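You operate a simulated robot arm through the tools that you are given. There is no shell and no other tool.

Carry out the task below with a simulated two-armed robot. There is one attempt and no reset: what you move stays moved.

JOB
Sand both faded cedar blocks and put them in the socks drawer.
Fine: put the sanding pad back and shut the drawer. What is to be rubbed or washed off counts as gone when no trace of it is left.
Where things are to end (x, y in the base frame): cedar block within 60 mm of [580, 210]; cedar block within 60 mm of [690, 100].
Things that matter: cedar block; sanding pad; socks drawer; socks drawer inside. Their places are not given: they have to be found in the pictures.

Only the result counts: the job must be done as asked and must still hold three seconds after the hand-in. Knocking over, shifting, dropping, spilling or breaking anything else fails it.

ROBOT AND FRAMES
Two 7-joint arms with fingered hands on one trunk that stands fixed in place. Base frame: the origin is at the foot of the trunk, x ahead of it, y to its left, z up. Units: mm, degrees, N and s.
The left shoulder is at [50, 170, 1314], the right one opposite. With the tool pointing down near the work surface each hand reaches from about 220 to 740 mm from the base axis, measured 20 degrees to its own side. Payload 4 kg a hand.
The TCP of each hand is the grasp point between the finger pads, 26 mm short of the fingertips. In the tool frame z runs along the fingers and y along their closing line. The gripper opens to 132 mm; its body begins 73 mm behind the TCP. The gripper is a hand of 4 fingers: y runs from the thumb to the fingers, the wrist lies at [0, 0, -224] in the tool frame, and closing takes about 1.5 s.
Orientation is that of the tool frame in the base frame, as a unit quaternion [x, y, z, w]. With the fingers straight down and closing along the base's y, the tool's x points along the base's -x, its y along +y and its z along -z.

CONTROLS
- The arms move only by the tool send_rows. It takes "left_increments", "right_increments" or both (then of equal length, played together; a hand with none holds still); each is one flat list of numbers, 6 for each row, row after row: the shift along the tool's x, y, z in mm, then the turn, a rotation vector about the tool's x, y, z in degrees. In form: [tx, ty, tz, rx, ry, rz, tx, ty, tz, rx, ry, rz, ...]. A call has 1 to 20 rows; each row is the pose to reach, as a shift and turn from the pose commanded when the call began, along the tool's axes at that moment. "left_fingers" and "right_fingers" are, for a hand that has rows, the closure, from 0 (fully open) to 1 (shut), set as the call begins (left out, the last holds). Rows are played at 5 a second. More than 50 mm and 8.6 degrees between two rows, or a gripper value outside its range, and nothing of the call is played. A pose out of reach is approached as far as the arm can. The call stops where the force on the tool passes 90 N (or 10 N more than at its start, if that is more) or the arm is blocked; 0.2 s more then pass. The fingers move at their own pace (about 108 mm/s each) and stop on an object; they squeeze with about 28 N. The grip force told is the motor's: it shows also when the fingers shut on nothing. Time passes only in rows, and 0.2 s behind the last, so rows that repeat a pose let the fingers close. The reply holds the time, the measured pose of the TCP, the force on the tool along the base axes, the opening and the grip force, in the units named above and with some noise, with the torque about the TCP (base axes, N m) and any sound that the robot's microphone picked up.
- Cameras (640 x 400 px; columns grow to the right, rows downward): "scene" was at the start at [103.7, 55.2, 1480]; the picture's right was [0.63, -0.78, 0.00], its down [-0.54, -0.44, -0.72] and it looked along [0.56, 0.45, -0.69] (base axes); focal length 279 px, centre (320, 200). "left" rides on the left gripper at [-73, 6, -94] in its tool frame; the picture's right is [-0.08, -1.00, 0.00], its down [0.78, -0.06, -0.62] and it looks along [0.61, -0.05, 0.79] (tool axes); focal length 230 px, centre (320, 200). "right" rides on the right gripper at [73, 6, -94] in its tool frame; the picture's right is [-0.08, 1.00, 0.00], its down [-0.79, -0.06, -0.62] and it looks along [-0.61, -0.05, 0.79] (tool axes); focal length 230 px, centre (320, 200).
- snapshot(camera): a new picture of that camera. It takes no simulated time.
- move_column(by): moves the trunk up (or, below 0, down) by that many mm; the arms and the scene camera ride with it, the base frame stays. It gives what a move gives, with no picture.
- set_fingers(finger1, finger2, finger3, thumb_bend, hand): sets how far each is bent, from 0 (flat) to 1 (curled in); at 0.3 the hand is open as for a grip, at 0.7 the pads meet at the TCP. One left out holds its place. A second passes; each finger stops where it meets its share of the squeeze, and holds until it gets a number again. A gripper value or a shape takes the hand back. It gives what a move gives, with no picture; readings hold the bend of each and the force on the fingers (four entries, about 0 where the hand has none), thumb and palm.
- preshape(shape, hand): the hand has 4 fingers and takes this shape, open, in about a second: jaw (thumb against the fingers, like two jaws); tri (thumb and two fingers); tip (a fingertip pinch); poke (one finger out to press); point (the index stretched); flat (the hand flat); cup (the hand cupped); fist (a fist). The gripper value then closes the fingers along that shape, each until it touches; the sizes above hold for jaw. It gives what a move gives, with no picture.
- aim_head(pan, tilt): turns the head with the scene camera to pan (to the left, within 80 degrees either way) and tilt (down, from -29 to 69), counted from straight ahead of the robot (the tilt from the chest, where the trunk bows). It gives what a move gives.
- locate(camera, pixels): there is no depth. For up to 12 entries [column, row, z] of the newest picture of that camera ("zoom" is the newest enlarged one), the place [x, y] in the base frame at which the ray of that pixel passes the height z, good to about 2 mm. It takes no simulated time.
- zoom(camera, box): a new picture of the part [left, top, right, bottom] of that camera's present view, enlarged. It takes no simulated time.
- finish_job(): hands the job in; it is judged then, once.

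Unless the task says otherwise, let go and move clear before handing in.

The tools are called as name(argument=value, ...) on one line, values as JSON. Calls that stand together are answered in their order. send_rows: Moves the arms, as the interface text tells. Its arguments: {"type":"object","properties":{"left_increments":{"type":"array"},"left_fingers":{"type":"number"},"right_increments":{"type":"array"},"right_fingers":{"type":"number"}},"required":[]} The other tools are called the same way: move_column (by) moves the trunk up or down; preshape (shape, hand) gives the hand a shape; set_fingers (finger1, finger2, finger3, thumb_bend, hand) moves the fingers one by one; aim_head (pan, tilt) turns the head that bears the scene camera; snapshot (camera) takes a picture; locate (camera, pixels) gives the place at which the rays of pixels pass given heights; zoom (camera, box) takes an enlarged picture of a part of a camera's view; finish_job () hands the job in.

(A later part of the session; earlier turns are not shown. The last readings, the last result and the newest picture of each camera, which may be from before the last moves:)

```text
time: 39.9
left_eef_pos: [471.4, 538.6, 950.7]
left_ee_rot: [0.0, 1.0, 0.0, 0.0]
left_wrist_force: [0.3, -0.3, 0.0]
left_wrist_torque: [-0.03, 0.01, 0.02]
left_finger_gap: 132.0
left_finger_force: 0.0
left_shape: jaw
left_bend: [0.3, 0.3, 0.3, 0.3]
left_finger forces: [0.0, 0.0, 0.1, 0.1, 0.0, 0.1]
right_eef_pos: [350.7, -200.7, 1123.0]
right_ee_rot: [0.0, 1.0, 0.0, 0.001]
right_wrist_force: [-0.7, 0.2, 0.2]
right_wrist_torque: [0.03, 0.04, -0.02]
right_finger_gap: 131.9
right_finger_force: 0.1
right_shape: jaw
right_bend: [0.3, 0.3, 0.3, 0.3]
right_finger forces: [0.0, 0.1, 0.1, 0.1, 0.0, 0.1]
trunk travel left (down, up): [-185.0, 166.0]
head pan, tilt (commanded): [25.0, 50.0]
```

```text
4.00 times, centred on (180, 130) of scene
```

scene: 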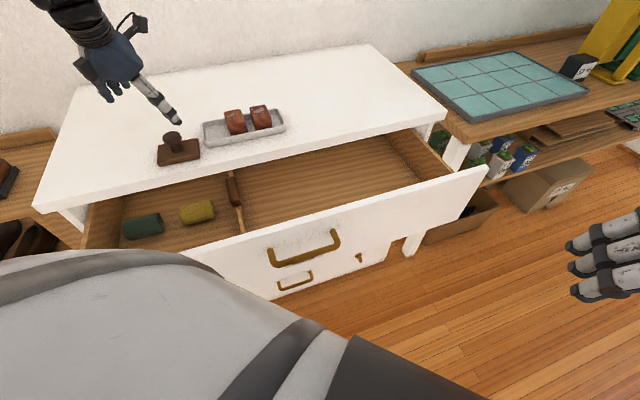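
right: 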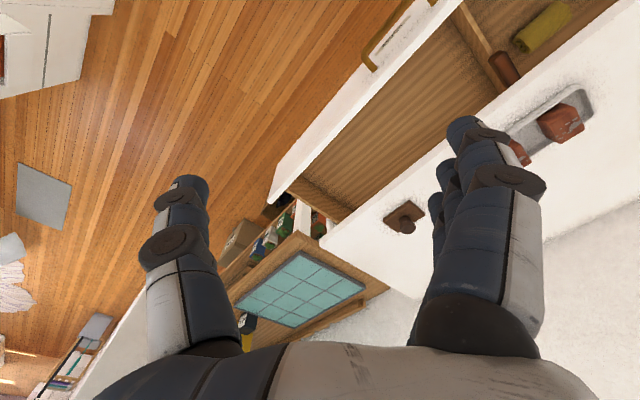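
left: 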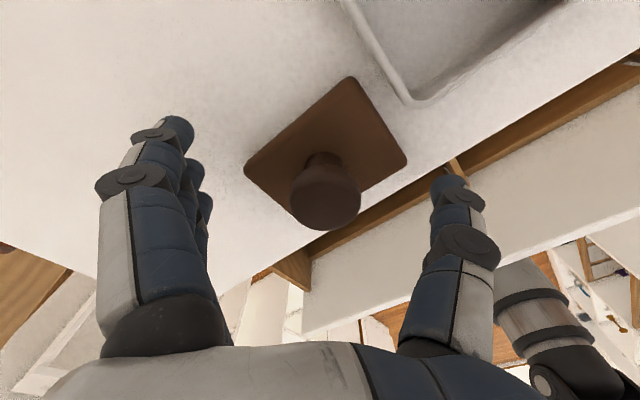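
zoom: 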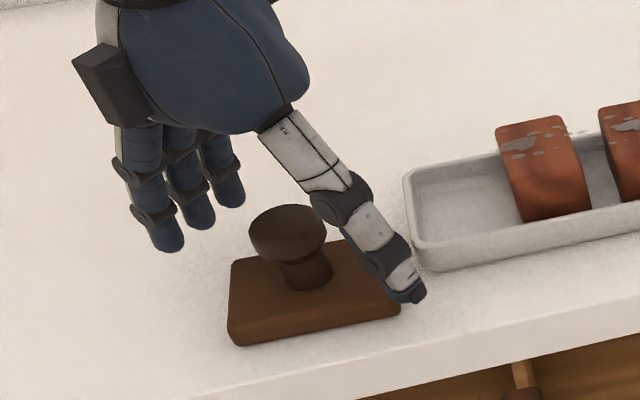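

The thumb tip passes near the pad's right corner but should clear the plate by several mm. I'll close partway first and check.

send_rows(left_increments=[0, 0, 0, 0, 0, 0, 0, 0, 0, 0, 0, 0, 0, 0, 0, 0, 0, 0, 0, 0, 0, 0, 0, 0], left_fingers=0.5)

zoom(camera="scene", box=[100, 80, 260, 180])

snapshot(camera="left")

```text
time: 40.9
left_eef_pos: [471.4, 538.3, 949.7]
left_ee_rot: [0.0, 1.0, 0.0, 0.0]
left_wrist_force: [0.0, 0.2, 1.0]
left_wrist_torque: [0.03, 0.0, 0.01]
left_finger_gap: 67.0
left_finger_force: 0.0
left_shape: jaw
left_bend: [0.73, 0.73, 0.73, 0.7]
left_finger forces: [0.0, 0.0, 0.0, 0.0, 0.0, 0.0]
right_eef_pos: [350.8, -200.6, 1123.9]
right_ee_rot: [0.0, 1.0, 0.0, 0.002]
right_wrist_force: [0.2, -0.6, -0.4]
right_wrist_torque: [0.04, -0.01, 0.03]
right_finger_gap: 131.9
right_finger_force: 0.1
right_shape: jaw
right_bend: [0.3, 0.3, 0.3, 0.3]
right_finger forces: [0.0, 0.1, 0.0, 0.1, 0.1, 0.0]
trunk travel left (down, up): [-185.0, 166.0]
head pan, tilt (commanded): [25.0, 50.0]
```

```text
4.00 times, centred on (180, 130) of scene
```

zoom: 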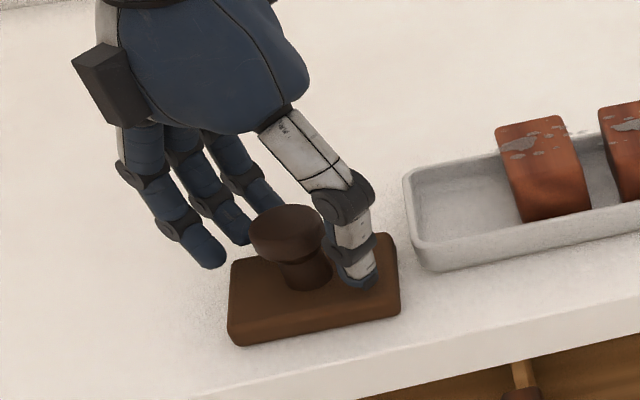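

```text
taken
```

left: 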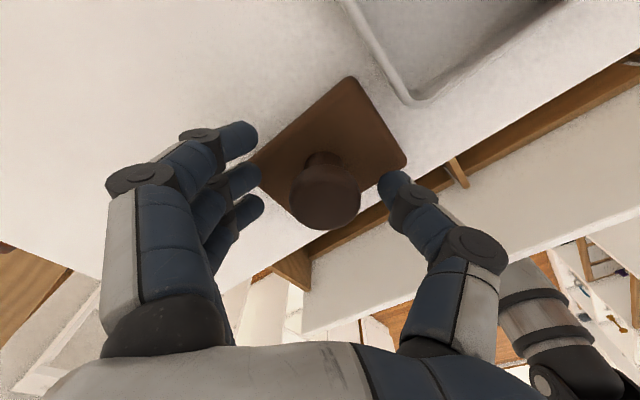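

The fingers approach the cap evenly and nothing has touched. I'll close fully.

send_rows(left_increments=[0, 0, 0, 0, 0, 0, 0, 0, 0, 0, 0, 0, 0, 0, 0, 0, 0, 0, 0, 0, 0, 0, 0, 0, 0, 0, 0, 0, 0, 0, 0, 0, 0, 0, 0, 0], left_fingers=1.0)

zoom(camera="scene", box=[100, 80, 260, 180])

snapshot(camera="left")

```text
time: 42.3
left_eef_pos: [471.0, 537.7, 951.1]
left_ee_rot: [0.0, 1.0, 0.0, 0.0]
left_wrist_force: [-0.6, -0.4, 0.8]
left_wrist_torque: [0.03, -0.02, 0.02]
left_finger_gap: 8.9
left_finger_force: 28.3
left_shape: jaw
left_bend: [0.66, 0.73, 0.67, 0.73]
left_finger forces: [3.3, 12.7, 7.4, 0.0, 20.1, 0.1]
right_eef_pos: [349.9, -201.4, 1122.5]
right_ee_rot: [0.0, 1.0, 0.0, 0.0]
right_wrist_force: [0.5, 0.2, 0.9]
right_wrist_torque: [0.0, -0.02, -0.01]
right_finger_gap: 131.9
right_finger_force: 0.0
right_shape: jaw
right_bend: [0.3, 0.3, 0.3, 0.3]
right_finger forces: [0.0, 0.0, 0.0, 0.0, 0.1, 0.1]
trunk travel left (down, up): [-185.0, 166.0]
head pan, tilt (commanded): [25.0, 50.0]
```

```text
4.00 times, centred on (180, 130) of scene
```

zoom: 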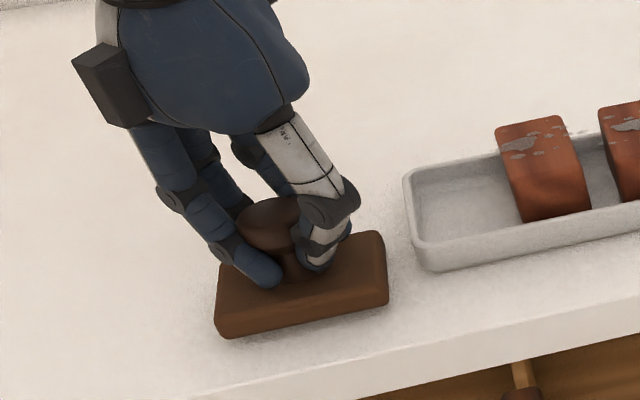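

```text
taken
```

left: 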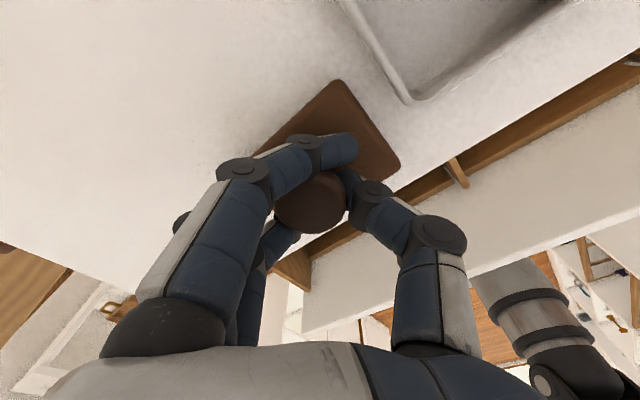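

All three fingers and the thumb now carry load (3.3, 12.7, 7.4 and 20.1 N) and the pad is flat. I'll lift it 40 mm and check that it stays level.

send_rows(left_increments=[0, 0, -10, 0, 0, 0, 0, 0, -20, 0, 0, 0, 0, 0, -30, 0, 0, 0, 0, 0, -40, 0, 0, 0])

zoom(camera="scene", box=[100, 70, 260, 170])

snapshot(camera="left")

```text
time: 43.3
left_eef_pos: [471.2, 538.0, 989.8]
left_ee_rot: [0.0, 1.0, 0.0, 0.001]
left_wrist_force: [-1.0, 0.5, -1.0]
left_wrist_torque: [0.02, 0.01, 0.01]
left_finger_gap: 8.6
left_finger_force: 28.4
left_shape: jaw
left_bend: [0.67, 0.73, 0.67, 0.73]
left_finger forces: [3.3, 12.3, 7.8, 0.1, 20.1, 0.0]
right_eef_pos: [350.2, -200.7, 1122.2]
right_ee_rot: [0.0, 1.0, 0.0, 0.001]
right_wrist_force: [0.2, -0.1, 0.7]
right_wrist_torque: [0.02, -0.01, 0.0]
right_finger_gap: 131.5
right_finger_force: 0.0
right_shape: jaw
right_bend: [0.3, 0.3, 0.3, 0.3]
right_finger forces: [0.0, 0.0, 0.0, 0.1, 0.0, 0.1]
trunk travel left (down, up): [-185.0, 166.0]
head pan, tilt (commanded): [25.0, 50.0]
```

```text
4.00 times, centred on (180, 120) of scene
```

zoom: 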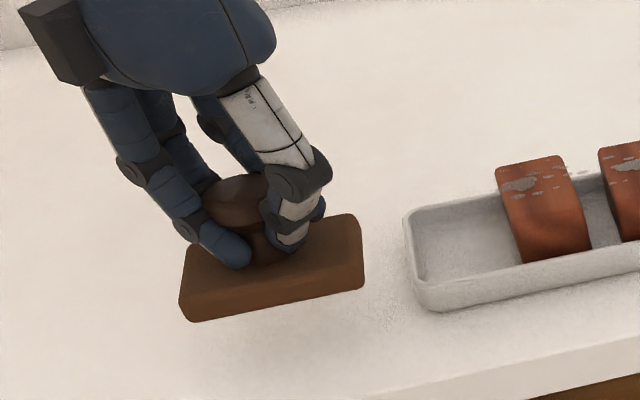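

```text
taken
```

left: 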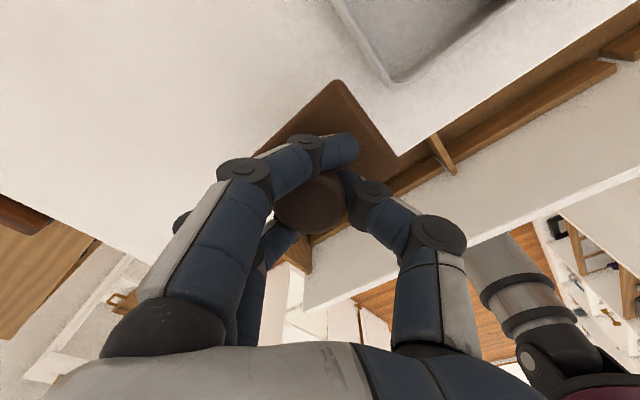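

The grip is now level and firm. I'll raise the pad and re-measure both blocks, which now stand close together and might be sanded at the same time.

send_rows(left_increments=[0, 0, -20, 0, 0, 0, 0, 0, -40, 0, 0, 0])

snapshot(camera="scene")

zoom(camera="scene", box=[195, 95, 291, 155])

locate(camera="zoom", pixels=[[320, 200, 944]])

```text
time: 43.9
left_eef_pos: [471.7, 538.8, 1029.4]
left_ee_rot: [0.0, 1.0, 0.0, 0.0]
left_wrist_force: [-0.4, -0.3, -1.5]
left_wrist_torque: [-0.06, 0.01, -0.01]
left_finger_gap: 8.7
left_finger_force: 27.9
left_shape: jaw
left_bend: [0.67, 0.73, 0.67, 0.73]
left_finger forces: [3.3, 12.1, 8.1, 0.0, 20.3, 0.0]
right_eef_pos: [350.6, -200.4, 1123.6]
right_ee_rot: [0.0, 1.0, 0.0, 0.002]
right_wrist_force: [0.2, -0.5, 0.8]
right_wrist_torque: [0.01, -0.01, -0.01]
right_finger_gap: 131.8
right_finger_force: 0.0
right_shape: jaw
right_bend: [0.3, 0.3, 0.3, 0.3]
right_finger forces: [0.1, 0.1, 0.1, 0.1, 0.0, 0.0]
trunk travel left (down, up): [-185.0, 166.0]
head pan, tilt (commanded): [25.0, 50.0]
```

```text
taken
```

scene: 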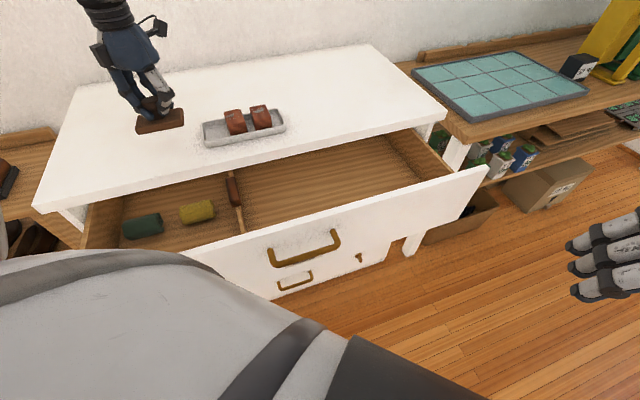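

```text
6.67 times, centred on (243, 125) of scene
```

zoom: 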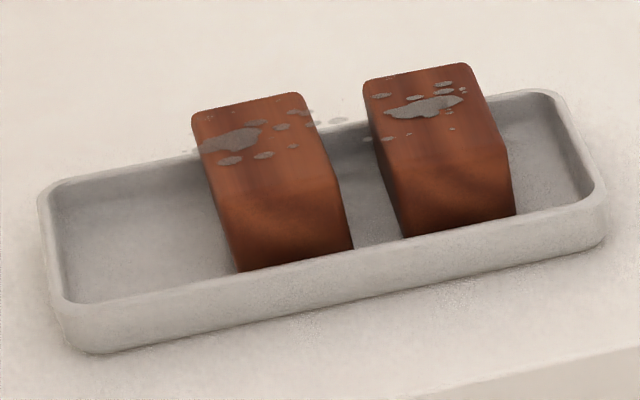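

```text
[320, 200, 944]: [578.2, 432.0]
```

locate(camera="zoom", pixels=[[194, 117, 944], [302, 97, 944], [338, 178, 944], [216, 195, 944], [365, 82, 944], [472, 66, 944], [507, 148, 944], [387, 165, 944], [240, 271, 903], [352, 249, 903], [404, 238, 903], [515, 213, 903]])

zoom(camera="scene", box=[120, 80, 216, 140])

locate(camera="zoom", pixels=[[100, 250, 995], [107, 345, 979], [425, 285, 979]])

```text
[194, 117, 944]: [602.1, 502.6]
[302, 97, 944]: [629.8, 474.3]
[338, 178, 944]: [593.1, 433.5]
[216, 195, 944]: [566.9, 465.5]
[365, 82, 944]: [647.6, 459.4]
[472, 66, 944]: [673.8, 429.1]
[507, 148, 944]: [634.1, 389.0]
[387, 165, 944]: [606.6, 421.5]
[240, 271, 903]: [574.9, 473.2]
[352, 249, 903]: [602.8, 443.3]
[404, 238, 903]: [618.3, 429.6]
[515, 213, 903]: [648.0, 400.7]
```

```text
6.67 times, centred on (168, 110) of scene
```

zoom: 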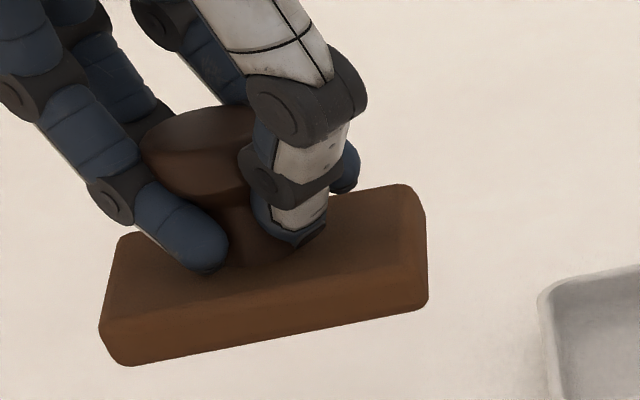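

```text
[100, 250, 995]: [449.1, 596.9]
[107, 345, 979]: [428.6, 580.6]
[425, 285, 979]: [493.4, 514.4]
```

I need a cross-check of where the pad sits relative to the hand, so I'll take the left view and locate its visible corners.

zoom(camera="left", box=[220, 60, 420, 260])

locate(camera="left", pixels=[[334, 80, 995], [402, 166, 995], [334, 80, 979], [402, 166, 979], [310, 205, 1030]])

locate(camera="scene", pixels=[[136, 131.5, 979], [184, 125, 979], [183.5, 110.5, 995], [145, 118, 995], [151, 103, 1033], [134, 122, 995]])

```text
2.00 times, centred on (320, 160) of left
```

zoom: 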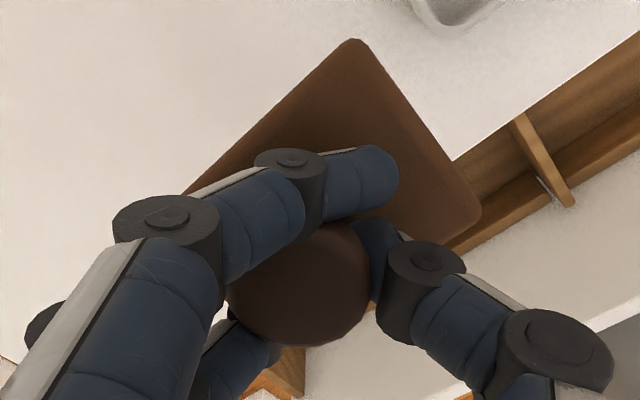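

```text
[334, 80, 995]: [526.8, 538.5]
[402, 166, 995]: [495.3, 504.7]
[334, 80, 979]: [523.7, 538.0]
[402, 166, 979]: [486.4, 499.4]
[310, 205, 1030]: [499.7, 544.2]
```

```text
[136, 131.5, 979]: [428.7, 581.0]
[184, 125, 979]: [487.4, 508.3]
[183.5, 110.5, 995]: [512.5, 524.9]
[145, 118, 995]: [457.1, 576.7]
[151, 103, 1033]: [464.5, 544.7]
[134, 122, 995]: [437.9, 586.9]
```

The left "newest picture" was taken before the raise, so those numbers are off. I'll locate again from the current enlarged left view.

locate(camera="zoom", pixels=[[352, 40, 995], [478, 213, 995], [298, 285, 1033], [190, 190, 995], [298, 335, 1033]])

```text
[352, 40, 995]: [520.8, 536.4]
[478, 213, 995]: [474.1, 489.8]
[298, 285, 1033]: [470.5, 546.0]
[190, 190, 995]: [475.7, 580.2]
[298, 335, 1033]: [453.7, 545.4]
```

locate(camera="scene", pixels=[[184.2, 121.3, 990], [184.2, 121.3, 1000], [184.2, 121.3, 1010], [180.8, 108, 990], [180.8, 108, 980], [180.8, 108, 1000], [137.5, 115.5, 990], [137.5, 115.5, 1000], [135.8, 128.5, 990], [135.8, 128.5, 1000], [135.8, 128.5, 1010]])

locate(camera="zoom", pixels=[[352, 40, 980], [352, 40, 990], [352, 40, 1000], [478, 213, 990], [478, 213, 1000], [478, 213, 1010]])

```text
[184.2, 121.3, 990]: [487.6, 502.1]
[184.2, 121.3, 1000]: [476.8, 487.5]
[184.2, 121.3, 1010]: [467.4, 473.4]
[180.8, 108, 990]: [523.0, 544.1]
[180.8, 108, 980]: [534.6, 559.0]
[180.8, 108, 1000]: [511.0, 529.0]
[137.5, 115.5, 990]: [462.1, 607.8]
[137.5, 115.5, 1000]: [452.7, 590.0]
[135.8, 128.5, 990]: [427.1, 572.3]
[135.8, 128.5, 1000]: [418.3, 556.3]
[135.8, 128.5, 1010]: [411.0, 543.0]
```

```text
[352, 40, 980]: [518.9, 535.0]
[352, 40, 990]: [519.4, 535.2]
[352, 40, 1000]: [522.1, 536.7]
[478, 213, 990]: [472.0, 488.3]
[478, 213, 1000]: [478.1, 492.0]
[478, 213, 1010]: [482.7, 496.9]
```

The pad is level side to side and only about 4° high at the front. I'll carry it over both blocks (pad centre to about e=122, n=752) and correct that 4° on the way.

send_rows(left_increments=[-37.7, -24.5, 0, -0.7, -0.7, 0, -75.4, -49, 0, -1.4, -1.4, 0, -113.2, -73.4, 0, -2.1, -2.1, 0, -150.9, -97.9, 0, -2.8, -2.8, 0, -150.9, -97.9, 0, -2.8, -2.8, 0])

zoom(camera="scene", box=[180, 65, 308, 145])

snapshot(camera="left")

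```text
time: 45.1
left_eef_pos: [621.2, 442.7, 1027.2]
left_ee_rot: [-0.001, 0.999, 0.024, 0.026]
left_wrist_force: [-0.2, 0.0, 0.9]
left_wrist_torque: [0.02, -0.03, -0.01]
left_finger_gap: 8.3
left_finger_force: 28.5
left_shape: jaw
left_bend: [0.67, 0.73, 0.67, 0.73]
left_finger forces: [3.5, 12.1, 8.2, 0.0, 20.3, 0.0]
right_eef_pos: [350.6, -201.3, 1123.0]
right_ee_rot: [0.0, 1.0, 0.0, 0.001]
right_wrist_force: [0.5, -0.7, 0.3]
right_wrist_torque: [0.01, -0.01, 0.0]
right_finger_gap: 131.9
right_finger_force: 0.0
right_shape: jaw
right_bend: [0.3, 0.3, 0.3, 0.3]
right_finger forces: [0.0, 0.0, 0.1, 0.1, 0.0, 0.0]
trunk travel left (down, up): [-185.0, 166.0]
head pan, tilt (commanded): [25.0, 50.0]
```

```text
5.00 times, centred on (244, 105) of scene
```

zoom: 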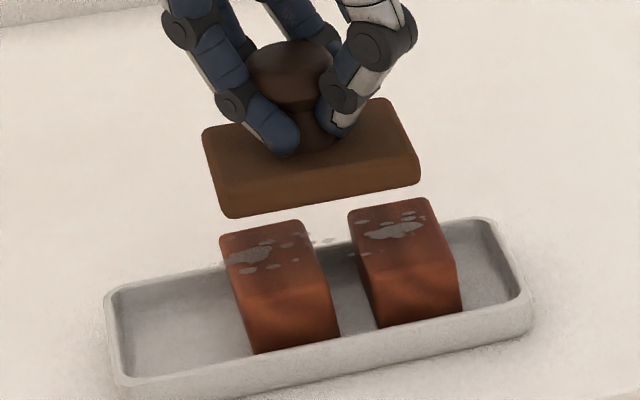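

```text
taken
```

left: 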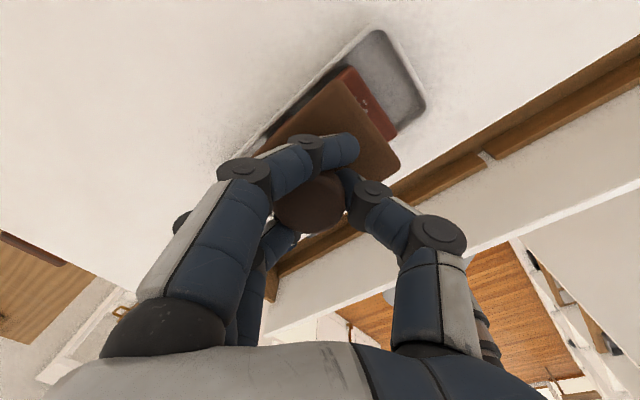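

The pad is level over both blocks. I'll check its exact placement against the blocks from the left view.

zoom(camera="left", box=[240, 20, 440, 220])

locate(camera="left", pixels=[[338, 79, 993], [401, 165, 993], [345, 66, 944], [397, 132, 944], [378, 29, 922], [426, 104, 922]])

```text
2.00 times, centred on (340, 120) of left
```

zoom: 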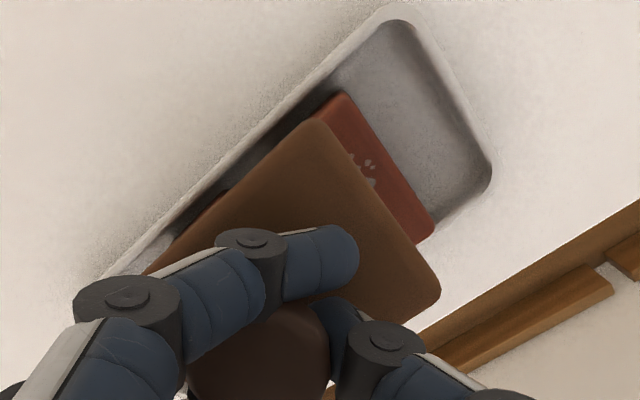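

```text
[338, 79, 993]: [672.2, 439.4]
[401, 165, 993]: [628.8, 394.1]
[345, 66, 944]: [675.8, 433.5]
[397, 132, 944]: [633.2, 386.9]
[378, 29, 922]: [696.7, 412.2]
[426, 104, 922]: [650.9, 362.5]
```

The pad spans n≈723–786, matching the blocks front to back, and covers e≈80–166. I'll descend to just above the blocks, then step down to contact.

send_rows(left_increments=[0.5, -0.5, 10, 0, 0, 0, 1, -1, 20, 0, 0, 0, 1.4, -1.3, 26.9, 0, 0, 0])

send_rows(left_increments=[0.1, -0.1, 1.5, 0, 0, 0, 0.15, -0.15, 3, 0, 0, 0])

send_rows(left_increments=[0.05, -0.05, 1, 0, 0, 0, 0.1, -0.1, 2, 0, 0, 0])

zoom(camera="scene", box=[180, 65, 308, 145])

```text
time: 45.9
left_eef_pos: [621.0, 440.1, 1000.9]
left_ee_rot: [0.0, 0.999, 0.024, 0.024]
left_wrist_force: [0.3, -0.9, 0.1]
left_wrist_torque: [-0.01, 0.0, 0.0]
left_finger_gap: 8.4
left_finger_force: 28.1
left_shape: jaw
left_bend: [0.67, 0.73, 0.67, 0.73]
left_finger forces: [3.4, 12.0, 8.1, 0.1, 20.3, 0.0]
right_eef_pos: [350.8, -199.3, 1122.9]
right_ee_rot: [0.0, 1.0, 0.001, 0.001]
right_wrist_force: [-0.5, -0.4, -0.3]
right_wrist_torque: [0.0, 0.02, -0.01]
right_finger_gap: 131.8
right_finger_force: 0.1
right_shape: jaw
right_bend: [0.3, 0.3, 0.3, 0.3]
right_finger forces: [0.1, 0.0, 0.0, 0.0, 0.0, 0.1]
trunk travel left (down, up): [-185.0, 166.0]
head pan, tilt (commanded): [25.0, 50.0]
```

```text
time: 46.5
left_eef_pos: [621.4, 440.4, 999.6]
left_ee_rot: [0.0, 0.999, 0.024, 0.024]
left_wrist_force: [-0.3, -0.3, 0.4]
left_wrist_torque: [-0.01, 0.02, 0.0]
left_finger_gap: 8.2
left_finger_force: 28.1
left_shape: jaw
left_bend: [0.67, 0.73, 0.67, 0.73]
left_finger forces: [3.5, 12.1, 8.3, 0.0, 20.2, 0.0]
right_eef_pos: [350.2, -200.5, 1121.1]
right_ee_rot: [0.0, 1.0, 0.0, 0.001]
right_wrist_force: [0.4, 0.6, 0.5]
right_wrist_torque: [-0.02, 0.02, -0.02]
right_finger_gap: 132.1
right_finger_force: 0.0
right_shape: jaw
right_bend: [0.3, 0.3, 0.3, 0.3]
right_finger forces: [0.0, 0.1, 0.0, 0.1, 0.0, 0.0]
trunk travel left (down, up): [-185.0, 166.0]
head pan, tilt (commanded): [25.0, 50.0]
```

```text
time: 47.1
left_eef_pos: [623.4, 440.4, 997.3]
left_ee_rot: [0.001, 0.999, 0.025, 0.025]
left_wrist_force: [0.5, 0.2, -0.4]
left_wrist_torque: [0.01, 0.01, 0.02]
left_finger_gap: 8.5
left_finger_force: 28.3
left_shape: jaw
left_bend: [0.67, 0.73, 0.67, 0.73]
left_finger forces: [3.5, 12.2, 8.2, 0.1, 20.4, 0.0]
right_eef_pos: [352.0, -201.2, 1123.4]
right_ee_rot: [0.0, 1.0, -0.001, 0.001]
right_wrist_force: [-0.9, -0.2, -0.6]
right_wrist_torque: [-0.01, 0.0, -0.01]
right_finger_gap: 131.9
right_finger_force: 0.1
right_shape: jaw
right_bend: [0.3, 0.3, 0.3, 0.3]
right_finger forces: [0.0, 0.0, 0.0, 0.0, 0.1, 0.1]
trunk travel left (down, up): [-185.0, 166.0]
head pan, tilt (commanded): [25.0, 50.0]
```

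```text
5.00 times, centred on (244, 105) of scene
```

zoom: 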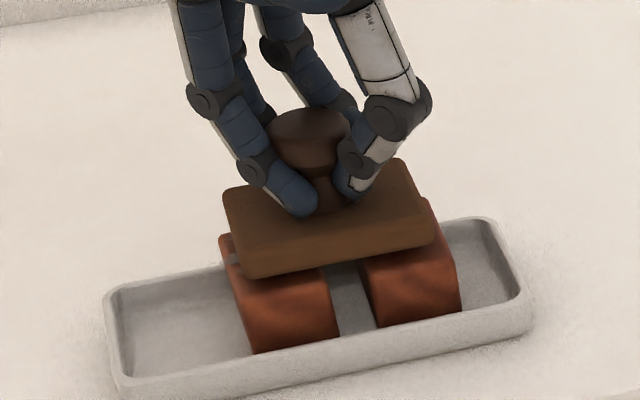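

Still free at TCP z≈997. I'll step down in 1 mm increments.

send_rows(left_increments=[0.05, -0.05, 1, 0, 0, 0, 0.05, -0.05, 1, 0, 0, 0])

send_rows(left_increments=[0.05, -0.05, 1, 0, 0, 0, 0.05, -0.05, 1, 0, 0, 0])

send_rows(left_increments=[0.05, -0.05, 1, 0, 0, 0, 0.05, -0.05, 1, 0, 0, 0])

```text
time: 47.7
left_eef_pos: [622.2, 439.9, 996.8]
left_ee_rot: [0.001, 0.999, 0.025, 0.024]
left_wrist_force: [-0.7, -0.5, -1.4]
left_wrist_torque: [0.03, -0.04, 0.0]
left_finger_gap: 8.6
left_finger_force: 28.4
left_shape: jaw
left_bend: [0.67, 0.73, 0.67, 0.73]
left_finger forces: [3.6, 12.1, 8.2, 0.1, 20.3, 0.2]
right_eef_pos: [350.8, -201.3, 1121.8]
right_ee_rot: [0.0, 1.0, 0.0, 0.001]
right_wrist_force: [0.7, 0.4, 0.6]
right_wrist_torque: [0.0, -0.01, 0.0]
right_finger_gap: 131.8
right_finger_force: 0.0
right_shape: jaw
right_bend: [0.3, 0.3, 0.3, 0.3]
right_finger forces: [0.0, 0.0, 0.1, 0.0, 0.0, 0.0]
trunk travel left (down, up): [-185.0, 166.0]
head pan, tilt (commanded): [25.0, 50.0]
```

```text
time: 48.3
left_eef_pos: [623.3, 439.9, 996.1]
left_ee_rot: [0.001, 0.999, 0.025, 0.024]
left_wrist_force: [-0.2, 0.5, -0.9]
left_wrist_torque: [-0.01, -0.01, -0.01]
left_finger_gap: 8.7
left_finger_force: 28.3
left_shape: jaw
left_bend: [0.67, 0.73, 0.67, 0.73]
left_finger forces: [3.5, 12.2, 8.3, 0.0, 20.4, 0.0]
right_eef_pos: [350.9, -201.3, 1121.9]
right_ee_rot: [0.0, 1.0, 0.0, 0.001]
right_wrist_force: [-0.1, -0.4, 0.5]
right_wrist_torque: [-0.02, -0.02, 0.02]
right_finger_gap: 132.1
right_finger_force: 0.3
right_shape: jaw
right_bend: [0.3, 0.3, 0.3, 0.3]
right_finger forces: [0.0, 0.0, 0.0, 0.0, 0.0, 0.0]
trunk travel left (down, up): [-185.0, 166.0]
head pan, tilt (commanded): [25.0, 50.0]
```

```text
time: 48.9
left_eef_pos: [622.0, 439.9, 994.8]
left_ee_rot: [0.0, 0.999, 0.024, 0.024]
left_wrist_force: [-0.4, -0.4, -0.4]
left_wrist_torque: [0.0, 0.0, -0.03]
left_finger_gap: 8.6
left_finger_force: 27.6
left_shape: jaw
left_bend: [0.67, 0.73, 0.67, 0.73]
left_finger forces: [3.4, 12.2, 8.2, 0.1, 20.3, 0.0]
right_eef_pos: [350.5, -200.6, 1122.5]
right_ee_rot: [0.0, 1.0, 0.0, 0.0]
right_wrist_force: [1.2, 0.2, 0.2]
right_wrist_torque: [-0.01, -0.01, 0.0]
right_finger_gap: 131.9
right_finger_force: 0.0
right_shape: jaw
right_bend: [0.3, 0.3, 0.3, 0.3]
right_finger forces: [0.1, 0.0, 0.0, 0.1, 0.0, 0.0]
trunk travel left (down, up): [-185.0, 166.0]
head pan, tilt (commanded): [25.0, 50.0]
```

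No force yet at TCP z≈994. I'll continue.

send_rows(left_increments=[0.05, -0.05, 1, 0, 0, 0, 0.05, -0.05, 1, 0, 0, 0])

send_rows(left_increments=[0.05, -0.05, 1, 0, 0, 0, 0.05, -0.05, 1, 0, 0, 0])

send_rows(left_increments=[0.05, -0.05, 1, 0, 0, 0, 0.05, -0.05, 1, 0, 0, 0])

zoom(camera="scene", box=[180, 65, 308, 145])

```text
time: 49.5
left_eef_pos: [622.5, 439.3, 994.5]
left_ee_rot: [0.001, 0.999, 0.024, 0.025]
left_wrist_force: [-0.2, -0.9, 0.1]
left_wrist_torque: [0.01, -0.05, 0.01]
left_finger_gap: 8.4
left_finger_force: 28.3
left_shape: jaw
left_bend: [0.67, 0.73, 0.67, 0.73]
left_finger forces: [3.4, 12.2, 8.4, 0.1, 20.3, 0.0]
right_eef_pos: [351.1, -200.1, 1122.0]
right_ee_rot: [0.0, 1.0, -0.001, 0.0]
right_wrist_force: [-0.6, 0.8, 0.1]
right_wrist_torque: [0.02, -0.02, -0.03]
right_finger_gap: 132.0
right_finger_force: 0.1
right_shape: jaw
right_bend: [0.3, 0.3, 0.3, 0.3]
right_finger forces: [0.1, 0.1, 0.1, 0.1, 0.0, 0.1]
trunk travel left (down, up): [-185.0, 166.0]
head pan, tilt (commanded): [25.0, 50.0]
```

```text
time: 50.1
left_eef_pos: [621.2, 440.9, 992.3]
left_ee_rot: [0.0, 0.999, 0.025, 0.025]
left_wrist_force: [0.2, -1.2, 1.3]
left_wrist_torque: [0.04, -0.05, 0.01]
left_finger_gap: 8.4
left_finger_force: 27.8
left_shape: jaw
left_bend: [0.67, 0.73, 0.67, 0.73]
left_finger forces: [3.3, 12.6, 8.5, 0.1, 20.7, 0.1]
right_eef_pos: [351.7, -200.5, 1122.6]
right_ee_rot: [0.0, 1.0, 0.0, 0.0]
right_wrist_force: [0.3, -0.2, 0.0]
right_wrist_torque: [-0.02, 0.0, -0.02]
right_finger_gap: 132.0
right_finger_force: 0.1
right_shape: jaw
right_bend: [0.3, 0.3, 0.3, 0.3]
right_finger forces: [0.0, 0.1, 0.0, 0.1, 0.1, 0.0]
trunk travel left (down, up): [-185.0, 166.0]
head pan, tilt (commanded): [25.0, 50.0]
```

```text
time: 50.7
left_eef_pos: [622.3, 440.0, 992.6]
left_ee_rot: [0.0, 0.999, 0.025, 0.025]
left_wrist_force: [0.1, -1.0, 3.9]
left_wrist_torque: [0.09, -0.09, 0.0]
left_finger_gap: 8.7
left_finger_force: 28.0
left_shape: jaw
left_bend: [0.67, 0.73, 0.67, 0.73]
left_finger forces: [3.2, 12.7, 8.5, 0.0, 21.4, 0.0]
right_eef_pos: [351.0, -201.4, 1123.5]
right_ee_rot: [0.0, 1.0, 0.001, 0.001]
right_wrist_force: [0.0, -0.7, 0.1]
right_wrist_torque: [0.02, -0.01, 0.04]
right_finger_gap: 131.6
right_finger_force: 0.1
right_shape: jaw
right_bend: [0.3, 0.3, 0.3, 0.3]
right_finger forces: [0.1, 0.1, 0.1, 0.0, 0.0, 0.0]
trunk travel left (down, up): [-185.0, 166.0]
head pan, tilt (commanded): [25.0, 50.0]
```

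```text
5.00 times, centred on (244, 105) of scene
```

zoom: 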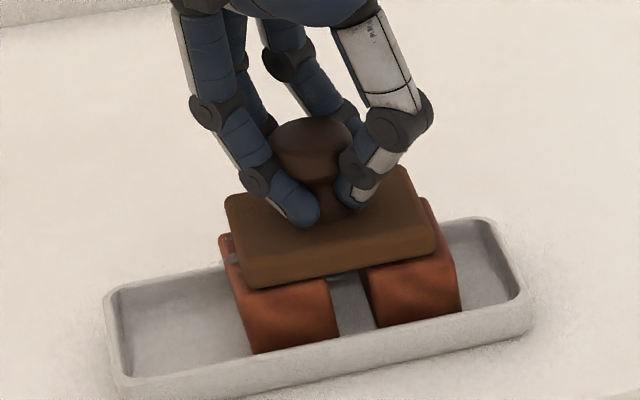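

Contact at 3.9 N with the pad flat on both blocks. I'll press 1 mm more and rub gently ±8 mm along the tray, then check for movement.

send_rows(left_increments=[0.05, -0.05, 1, 0, 0, 0, -2.8, -2.9, 1, 0, 0, 0, -5.6, -5.7, 1, 0, 0, 0, -2.8, -2.9, 1, 0, 0, 0, 0, 0, 1, 0, 0, 0, 2.9, 2.8, 1, 0, 0, 0, 5.7, 5.6, 1, 0, 0, 0, 2.9, 2.8, 1, 0, 0, 0, 0, 0, 1, 0, 0, 0])

zoom(camera="scene", box=[180, 65, 308, 145])

```text
time: 52.7
left_eef_pos: [621.0, 440.6, 990.9]
left_ee_rot: [-0.001, 0.999, 0.025, 0.025]
left_wrist_force: [-2.7, 2.4, 7.7]
left_wrist_torque: [0.14, -0.07, 0.0]
left_finger_gap: 8.7
left_finger_force: 28.1
left_shape: jaw
left_bend: [0.67, 0.73, 0.68, 0.73]
left_finger forces: [2.9, 13.5, 12.6, 0.0, 21.3, 0.0]
right_eef_pos: [350.2, -200.5, 1122.2]
right_ee_rot: [0.0, 1.0, 0.001, 0.0]
right_wrist_force: [-0.4, -0.4, 0.3]
right_wrist_torque: [-0.01, 0.03, 0.0]
right_finger_gap: 132.1
right_finger_force: 0.1
right_shape: jaw
right_bend: [0.3, 0.3, 0.3, 0.3]
right_finger forces: [0.0, 0.0, 0.1, 0.0, 0.0, 0.0]
trunk travel left (down, up): [-185.0, 166.0]
head pan, tilt (commanded): [25.0, 50.0]
```

```text
5.00 times, centred on (244, 105) of scene
```

zoom: 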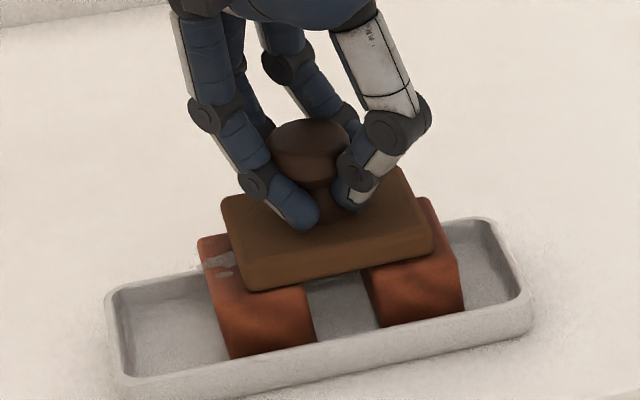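

Block A slid about 15 mm left along the tray and the side force suggests similar friction everywhere, so rubbing along the tray just drags blocks. Across the tray its walls hold the blocks in place, so I'll shift the pad to cover block A fully and rub along that direction with light pressure.

send_rows(left_increments=[0, 0, -7, 0, 0, 0, 9, 9, -7, 0, 0, 0, 18.4, 18.4, -7, 0, 0, 0, 18.4, 18.4, -2, 0, 0, 0, 18.4, 18.4, -0.7, 0, 0, 0])

zoom(camera="scene", box=[180, 65, 308, 145])

```text
time: 53.9
left_eef_pos: [604.4, 458.1, 992.4]
left_ee_rot: [0.0, 0.999, 0.025, 0.025]
left_wrist_force: [-1.1, -0.1, 3.6]
left_wrist_torque: [0.05, -0.07, -0.02]
left_finger_gap: 8.3
left_finger_force: 28.1
left_shape: jaw
left_bend: [0.68, 0.73, 0.68, 0.73]
left_finger forces: [3.5, 12.0, 12.2, 0.0, 21.3, 0.0]
right_eef_pos: [350.1, -202.1, 1122.2]
right_ee_rot: [0.0, 1.0, 0.0, 0.001]
right_wrist_force: [0.1, 0.0, 0.8]
right_wrist_torque: [0.0, 0.0, -0.05]
right_finger_gap: 132.0
right_finger_force: 0.0
right_shape: jaw
right_bend: [0.3, 0.3, 0.3, 0.3]
right_finger forces: [0.1, 0.0, 0.0, 0.0, 0.0, 0.0]
trunk travel left (down, up): [-185.0, 166.0]
head pan, tilt (commanded): [25.0, 50.0]
```

```text
5.00 times, centred on (244, 105) of scene
```

zoom: 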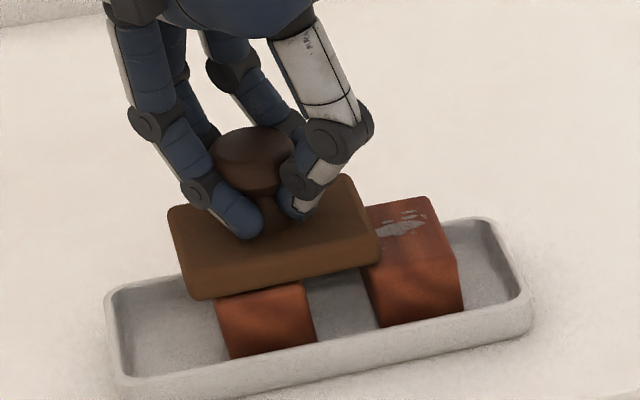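

The pad covers block A fully at 3.6 N. Now one slow cycle across the tray (±15 mm along its short side) with slightly more pressure.

send_rows(left_increments=[0, 0, 0.4, 0, 0, 0, -3.5, 3.5, 0.75, 0, 0, 0, -7.1, 7.1, 1.1, 0, 0, 0, -10.6, 10.6, 1.45, 0, 0, 0, -7.1, 7.1, 1.1, 0, 0, 0, -3.5, 3.5, 0.75, 0, 0, 0, 0, 0, 0.4, 0, 0, 0, 3.5, -3.5, 0.05, 0, 0, 0, 7.1, -7.1, -0.3, 0, 0, 0, 10.6, -10.6, -0.65, 0, 0, 0, 7.1, -7.1, -0.3, 0, 0, 0, 3.5, -3.5, 0.05, 0, 0, 0, 0, 0, 0.4, 0, 0, 0])

zoom(camera="scene", box=[180, 65, 308, 145])

```text
time: 56.7
left_eef_pos: [603.3, 457.9, 992.7]
left_ee_rot: [0.0, 0.999, 0.026, 0.025]
left_wrist_force: [-1.6, -2.8, 7.5]
left_wrist_torque: [-0.08, -0.04, -0.05]
left_finger_gap: 8.7
left_finger_force: 28.7
left_shape: jaw
left_bend: [0.68, 0.73, 0.68, 0.73]
left_finger forces: [0.5, 12.3, 10.8, 0.0, 23.9, 0.0]
right_eef_pos: [349.5, -200.6, 1122.7]
right_ee_rot: [0.0, 1.0, 0.001, 0.001]
right_wrist_force: [1.3, 0.1, 0.7]
right_wrist_torque: [0.03, 0.0, -0.03]
right_finger_gap: 132.1
right_finger_force: 0.1
right_shape: jaw
right_bend: [0.3, 0.3, 0.3, 0.3]
right_finger forces: [0.0, 0.1, 0.1, 0.1, 0.0, 0.0]
trunk travel left (down, up): [-185.0, 166.0]
head pan, tilt (commanded): [25.0, 50.0]
```

```text
5.00 times, centred on (244, 105) of scene
```

zoom: 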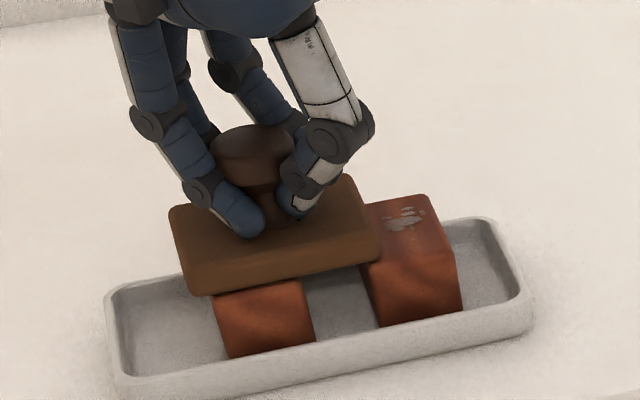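

The tray and blocks held still and block B's marks are already shrinking where the pad touches. I'll keep rubbing across for two more cycles.

send_rows(left_increments=[-5.3, 5.3, 0.53, 0, 0, 0, -10.6, 10.6, 1.06, 0, 0, 0, -5.3, 5.3, 0.53, 0, 0, 0, 0, 0, 0, 0, 0, 0, 5.3, -5.3, -0.53, 0, 0, 0, 10.6, -10.6, -1.06, 0, 0, 0, 5.3, -5.3, -0.53, 0, 0, 0, 0, 0, 0, 0, 0, 0, -5.3, 5.3, 0.53, 0, 0, 0, -10.6, 10.6, 1.06, 0, 0, 0, -5.3, 5.3, 0.53, 0, 0, 0, 0, 0, 0, 0, 0, 0, 5.3, -5.3, -0.53, 0, 0, 0, 10.6, -10.6, -1.06, 0, 0, 0, 5.3, -5.3, -0.53, 0, 0, 0, 0, 0, 0, 0, 0, 0])

send_rows(left_increments=[0.3, -0.3, -6, 0, 0, 0, 1, -1, -20, 0, 0, 0, 2, -2, -40, 0, 0, 0])

zoom(camera="scene", box=[180, 65, 308, 145])

snapshot(camera="left")

```text
time: 60.1
left_eef_pos: [603.8, 457.8, 991.3]
left_ee_rot: [0.0, 0.999, 0.026, 0.025]
left_wrist_force: [-0.6, -1.0, 5.4]
left_wrist_torque: [-0.01, -0.08, -0.07]
left_finger_gap: 8.2
left_finger_force: 28.2
left_shape: jaw
left_bend: [0.68, 0.72, 0.68, 0.73]
left_finger forces: [1.7, 12.4, 10.5, 0.0, 22.4, 0.0]
right_eef_pos: [350.7, -201.9, 1122.6]
right_ee_rot: [0.0, 1.0, 0.001, 0.001]
right_wrist_force: [-0.2, 0.2, -0.1]
right_wrist_torque: [-0.01, 0.0, -0.02]
right_finger_gap: 132.0
right_finger_force: 0.1
right_shape: jaw
right_bend: [0.3, 0.3, 0.3, 0.3]
right_finger forces: [0.0, 0.0, 0.0, 0.1, 0.1, 0.2]
trunk travel left (down, up): [-185.0, 166.0]
head pan, tilt (commanded): [25.0, 50.0]
```

```text
time: 60.9
left_eef_pos: [599.8, 454.6, 1030.8]
left_ee_rot: [-0.001, 0.999, 0.025, 0.024]
left_wrist_force: [0.5, 0.2, -0.1]
left_wrist_torque: [-0.02, 0.01, 0.01]
left_finger_gap: 7.9
left_finger_force: 28.0
left_shape: jaw
left_bend: [0.68, 0.72, 0.69, 0.72]
left_finger forces: [2.1, 11.9, 7.8, 0.1, 20.0, 0.1]
right_eef_pos: [351.0, -201.0, 1122.9]
right_ee_rot: [-0.001, 1.0, 0.0, 0.0]
right_wrist_force: [0.5, -0.4, 0.5]
right_wrist_torque: [0.03, 0.01, 0.01]
right_finger_gap: 132.1
right_finger_force: 0.1
right_shape: jaw
right_bend: [0.3, 0.3, 0.3, 0.3]
right_finger forces: [0.0, 0.0, 0.0, 0.1, 0.1, 0.0]
trunk travel left (down, up): [-185.0, 166.0]
head pan, tilt (commanded): [25.0, 50.0]
```

```text
5.00 times, centred on (244, 105) of scene
```

zoom: 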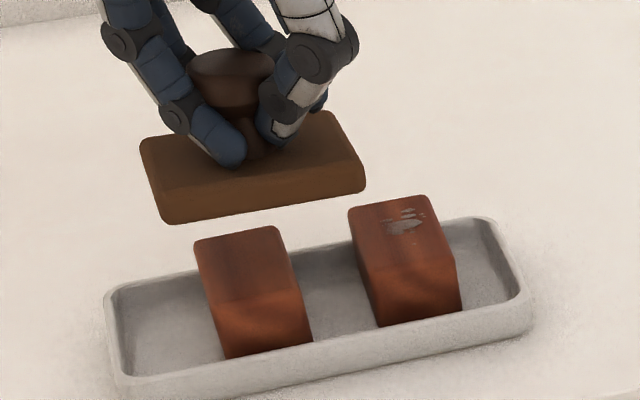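

```text
taken
```

left: 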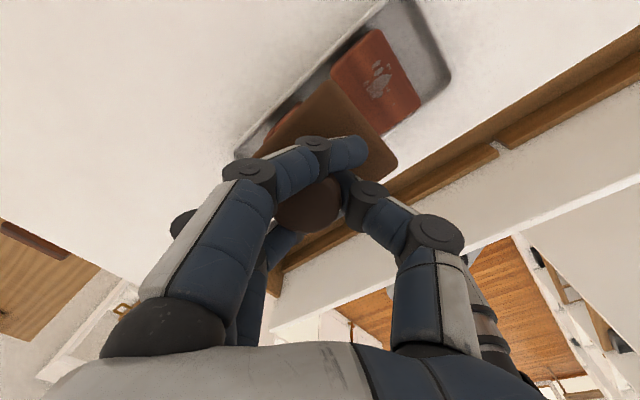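

Block A's top looks clean. Block B still has marks on its right half, so I'll move the pad over block B and lower it again.

zoom(camera="scene", box=[210, 100, 282, 145])

send_rows(left_increments=[-20, -17, 0.2, 0, 0, 0, -41.4, -33.6, 0.4, 0, 0, 0, -40.8, -34.2, 12, 0, 0, 0, -40.2, -34.8, 24, 0, 0, 0, -39.5, -35.3, 36.3, 0, 0, 0, -39.5, -35.3, 36.3, 0, 0, 0])

zoom(camera="scene", box=[180, 65, 308, 145])

```text
8.89 times, centred on (246, 122) of scene
```

zoom: 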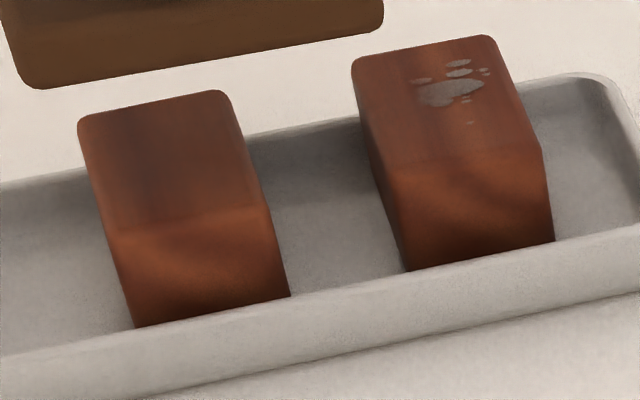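

```text
time: 62.3
left_eef_pos: [640.7, 421.5, 993.9]
left_ee_rot: [0.0, 0.999, 0.025, 0.026]
left_wrist_force: [-0.4, -0.1, 1.9]
left_wrist_torque: [0.06, -0.06, 0.0]
left_finger_gap: 7.9
left_finger_force: 28.4
left_shape: jaw
left_bend: [0.68, 0.72, 0.69, 0.72]
left_finger forces: [2.2, 12.9, 9.8, 0.1, 20.2, 0.0]
right_eef_pos: [350.1, -199.7, 1121.9]
right_ee_rot: [0.0, 1.0, 0.001, 0.001]
right_wrist_force: [-0.4, 0.3, 0.1]
right_wrist_torque: [-0.01, 0.0, -0.04]
right_finger_gap: 131.8
right_finger_force: 0.0
right_shape: jaw
right_bend: [0.3, 0.3, 0.3, 0.3]
right_finger forces: [0.0, 0.1, 0.1, 0.0, 0.0, 0.0]
trunk travel left (down, up): [-185.0, 166.0]
head pan, tilt (commanded): [25.0, 50.0]
```

```text
5.00 times, centred on (244, 105) of scene
```

zoom: 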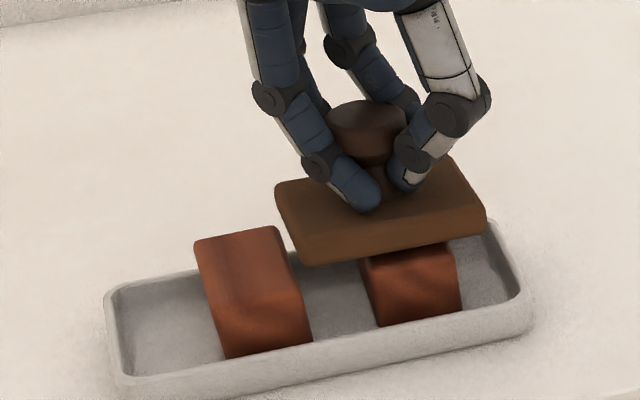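

Block A is clean in the enlarged view. The pad touches block B at 1.9 N, so I'll press about 1.2 mm more and rub across the tray.

send_rows(left_increments=[0, 0, 1.2, 0, 0, 0, -5.3, 5.3, 1.7, 0, 0, 0, -10.6, 10.6, 2.2, 0, 0, 0, -5.3, 5.3, 1.7, 0, 0, 0, 0, 0, 1.2, 0, 0, 0, 5.3, -5.3, 0.7, 0, 0, 0, 10.6, -10.6, 0.2, 0, 0, 0, 5.3, -5.3, 0.7, 0, 0, 0, 0, 0, 1.2, 0, 0, 0])

zoom(camera="scene", box=[180, 65, 308, 145])

```text
time: 64.3
left_eef_pos: [640.7, 419.4, 993.8]
left_ee_rot: [0.0, 0.999, 0.024, 0.025]
left_wrist_force: [-0.5, -1.6, 3.9]
left_wrist_torque: [-0.11, -0.06, -0.08]
left_finger_gap: 8.2
left_finger_force: 27.8
left_shape: jaw
left_bend: [0.68, 0.72, 0.69, 0.72]
left_finger forces: [3.9, 12.9, 11.3, 0.0, 21.8, 0.0]
right_eef_pos: [350.4, -202.0, 1121.8]
right_ee_rot: [-0.001, 1.0, 0.001, 0.001]
right_wrist_force: [0.2, 0.5, 0.1]
right_wrist_torque: [0.0, 0.0, 0.05]
right_finger_gap: 132.0
right_finger_force: 0.1
right_shape: jaw
right_bend: [0.3, 0.3, 0.3, 0.3]
right_finger forces: [0.1, 0.0, 0.0, 0.1, 0.1, 0.0]
trunk travel left (down, up): [-185.0, 166.0]
head pan, tilt (commanded): [25.0, 50.0]
```

```text
5.00 times, centred on (244, 105) of scene
```

zoom: 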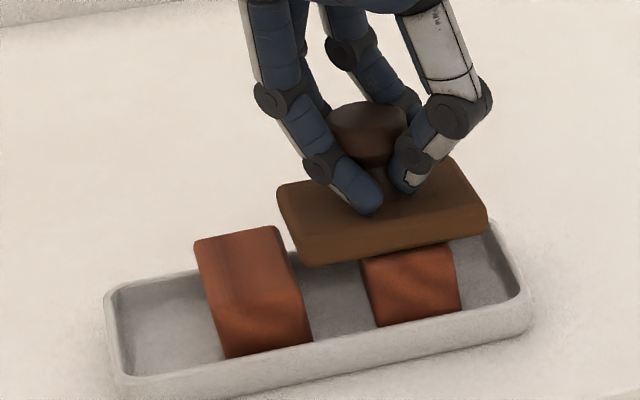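

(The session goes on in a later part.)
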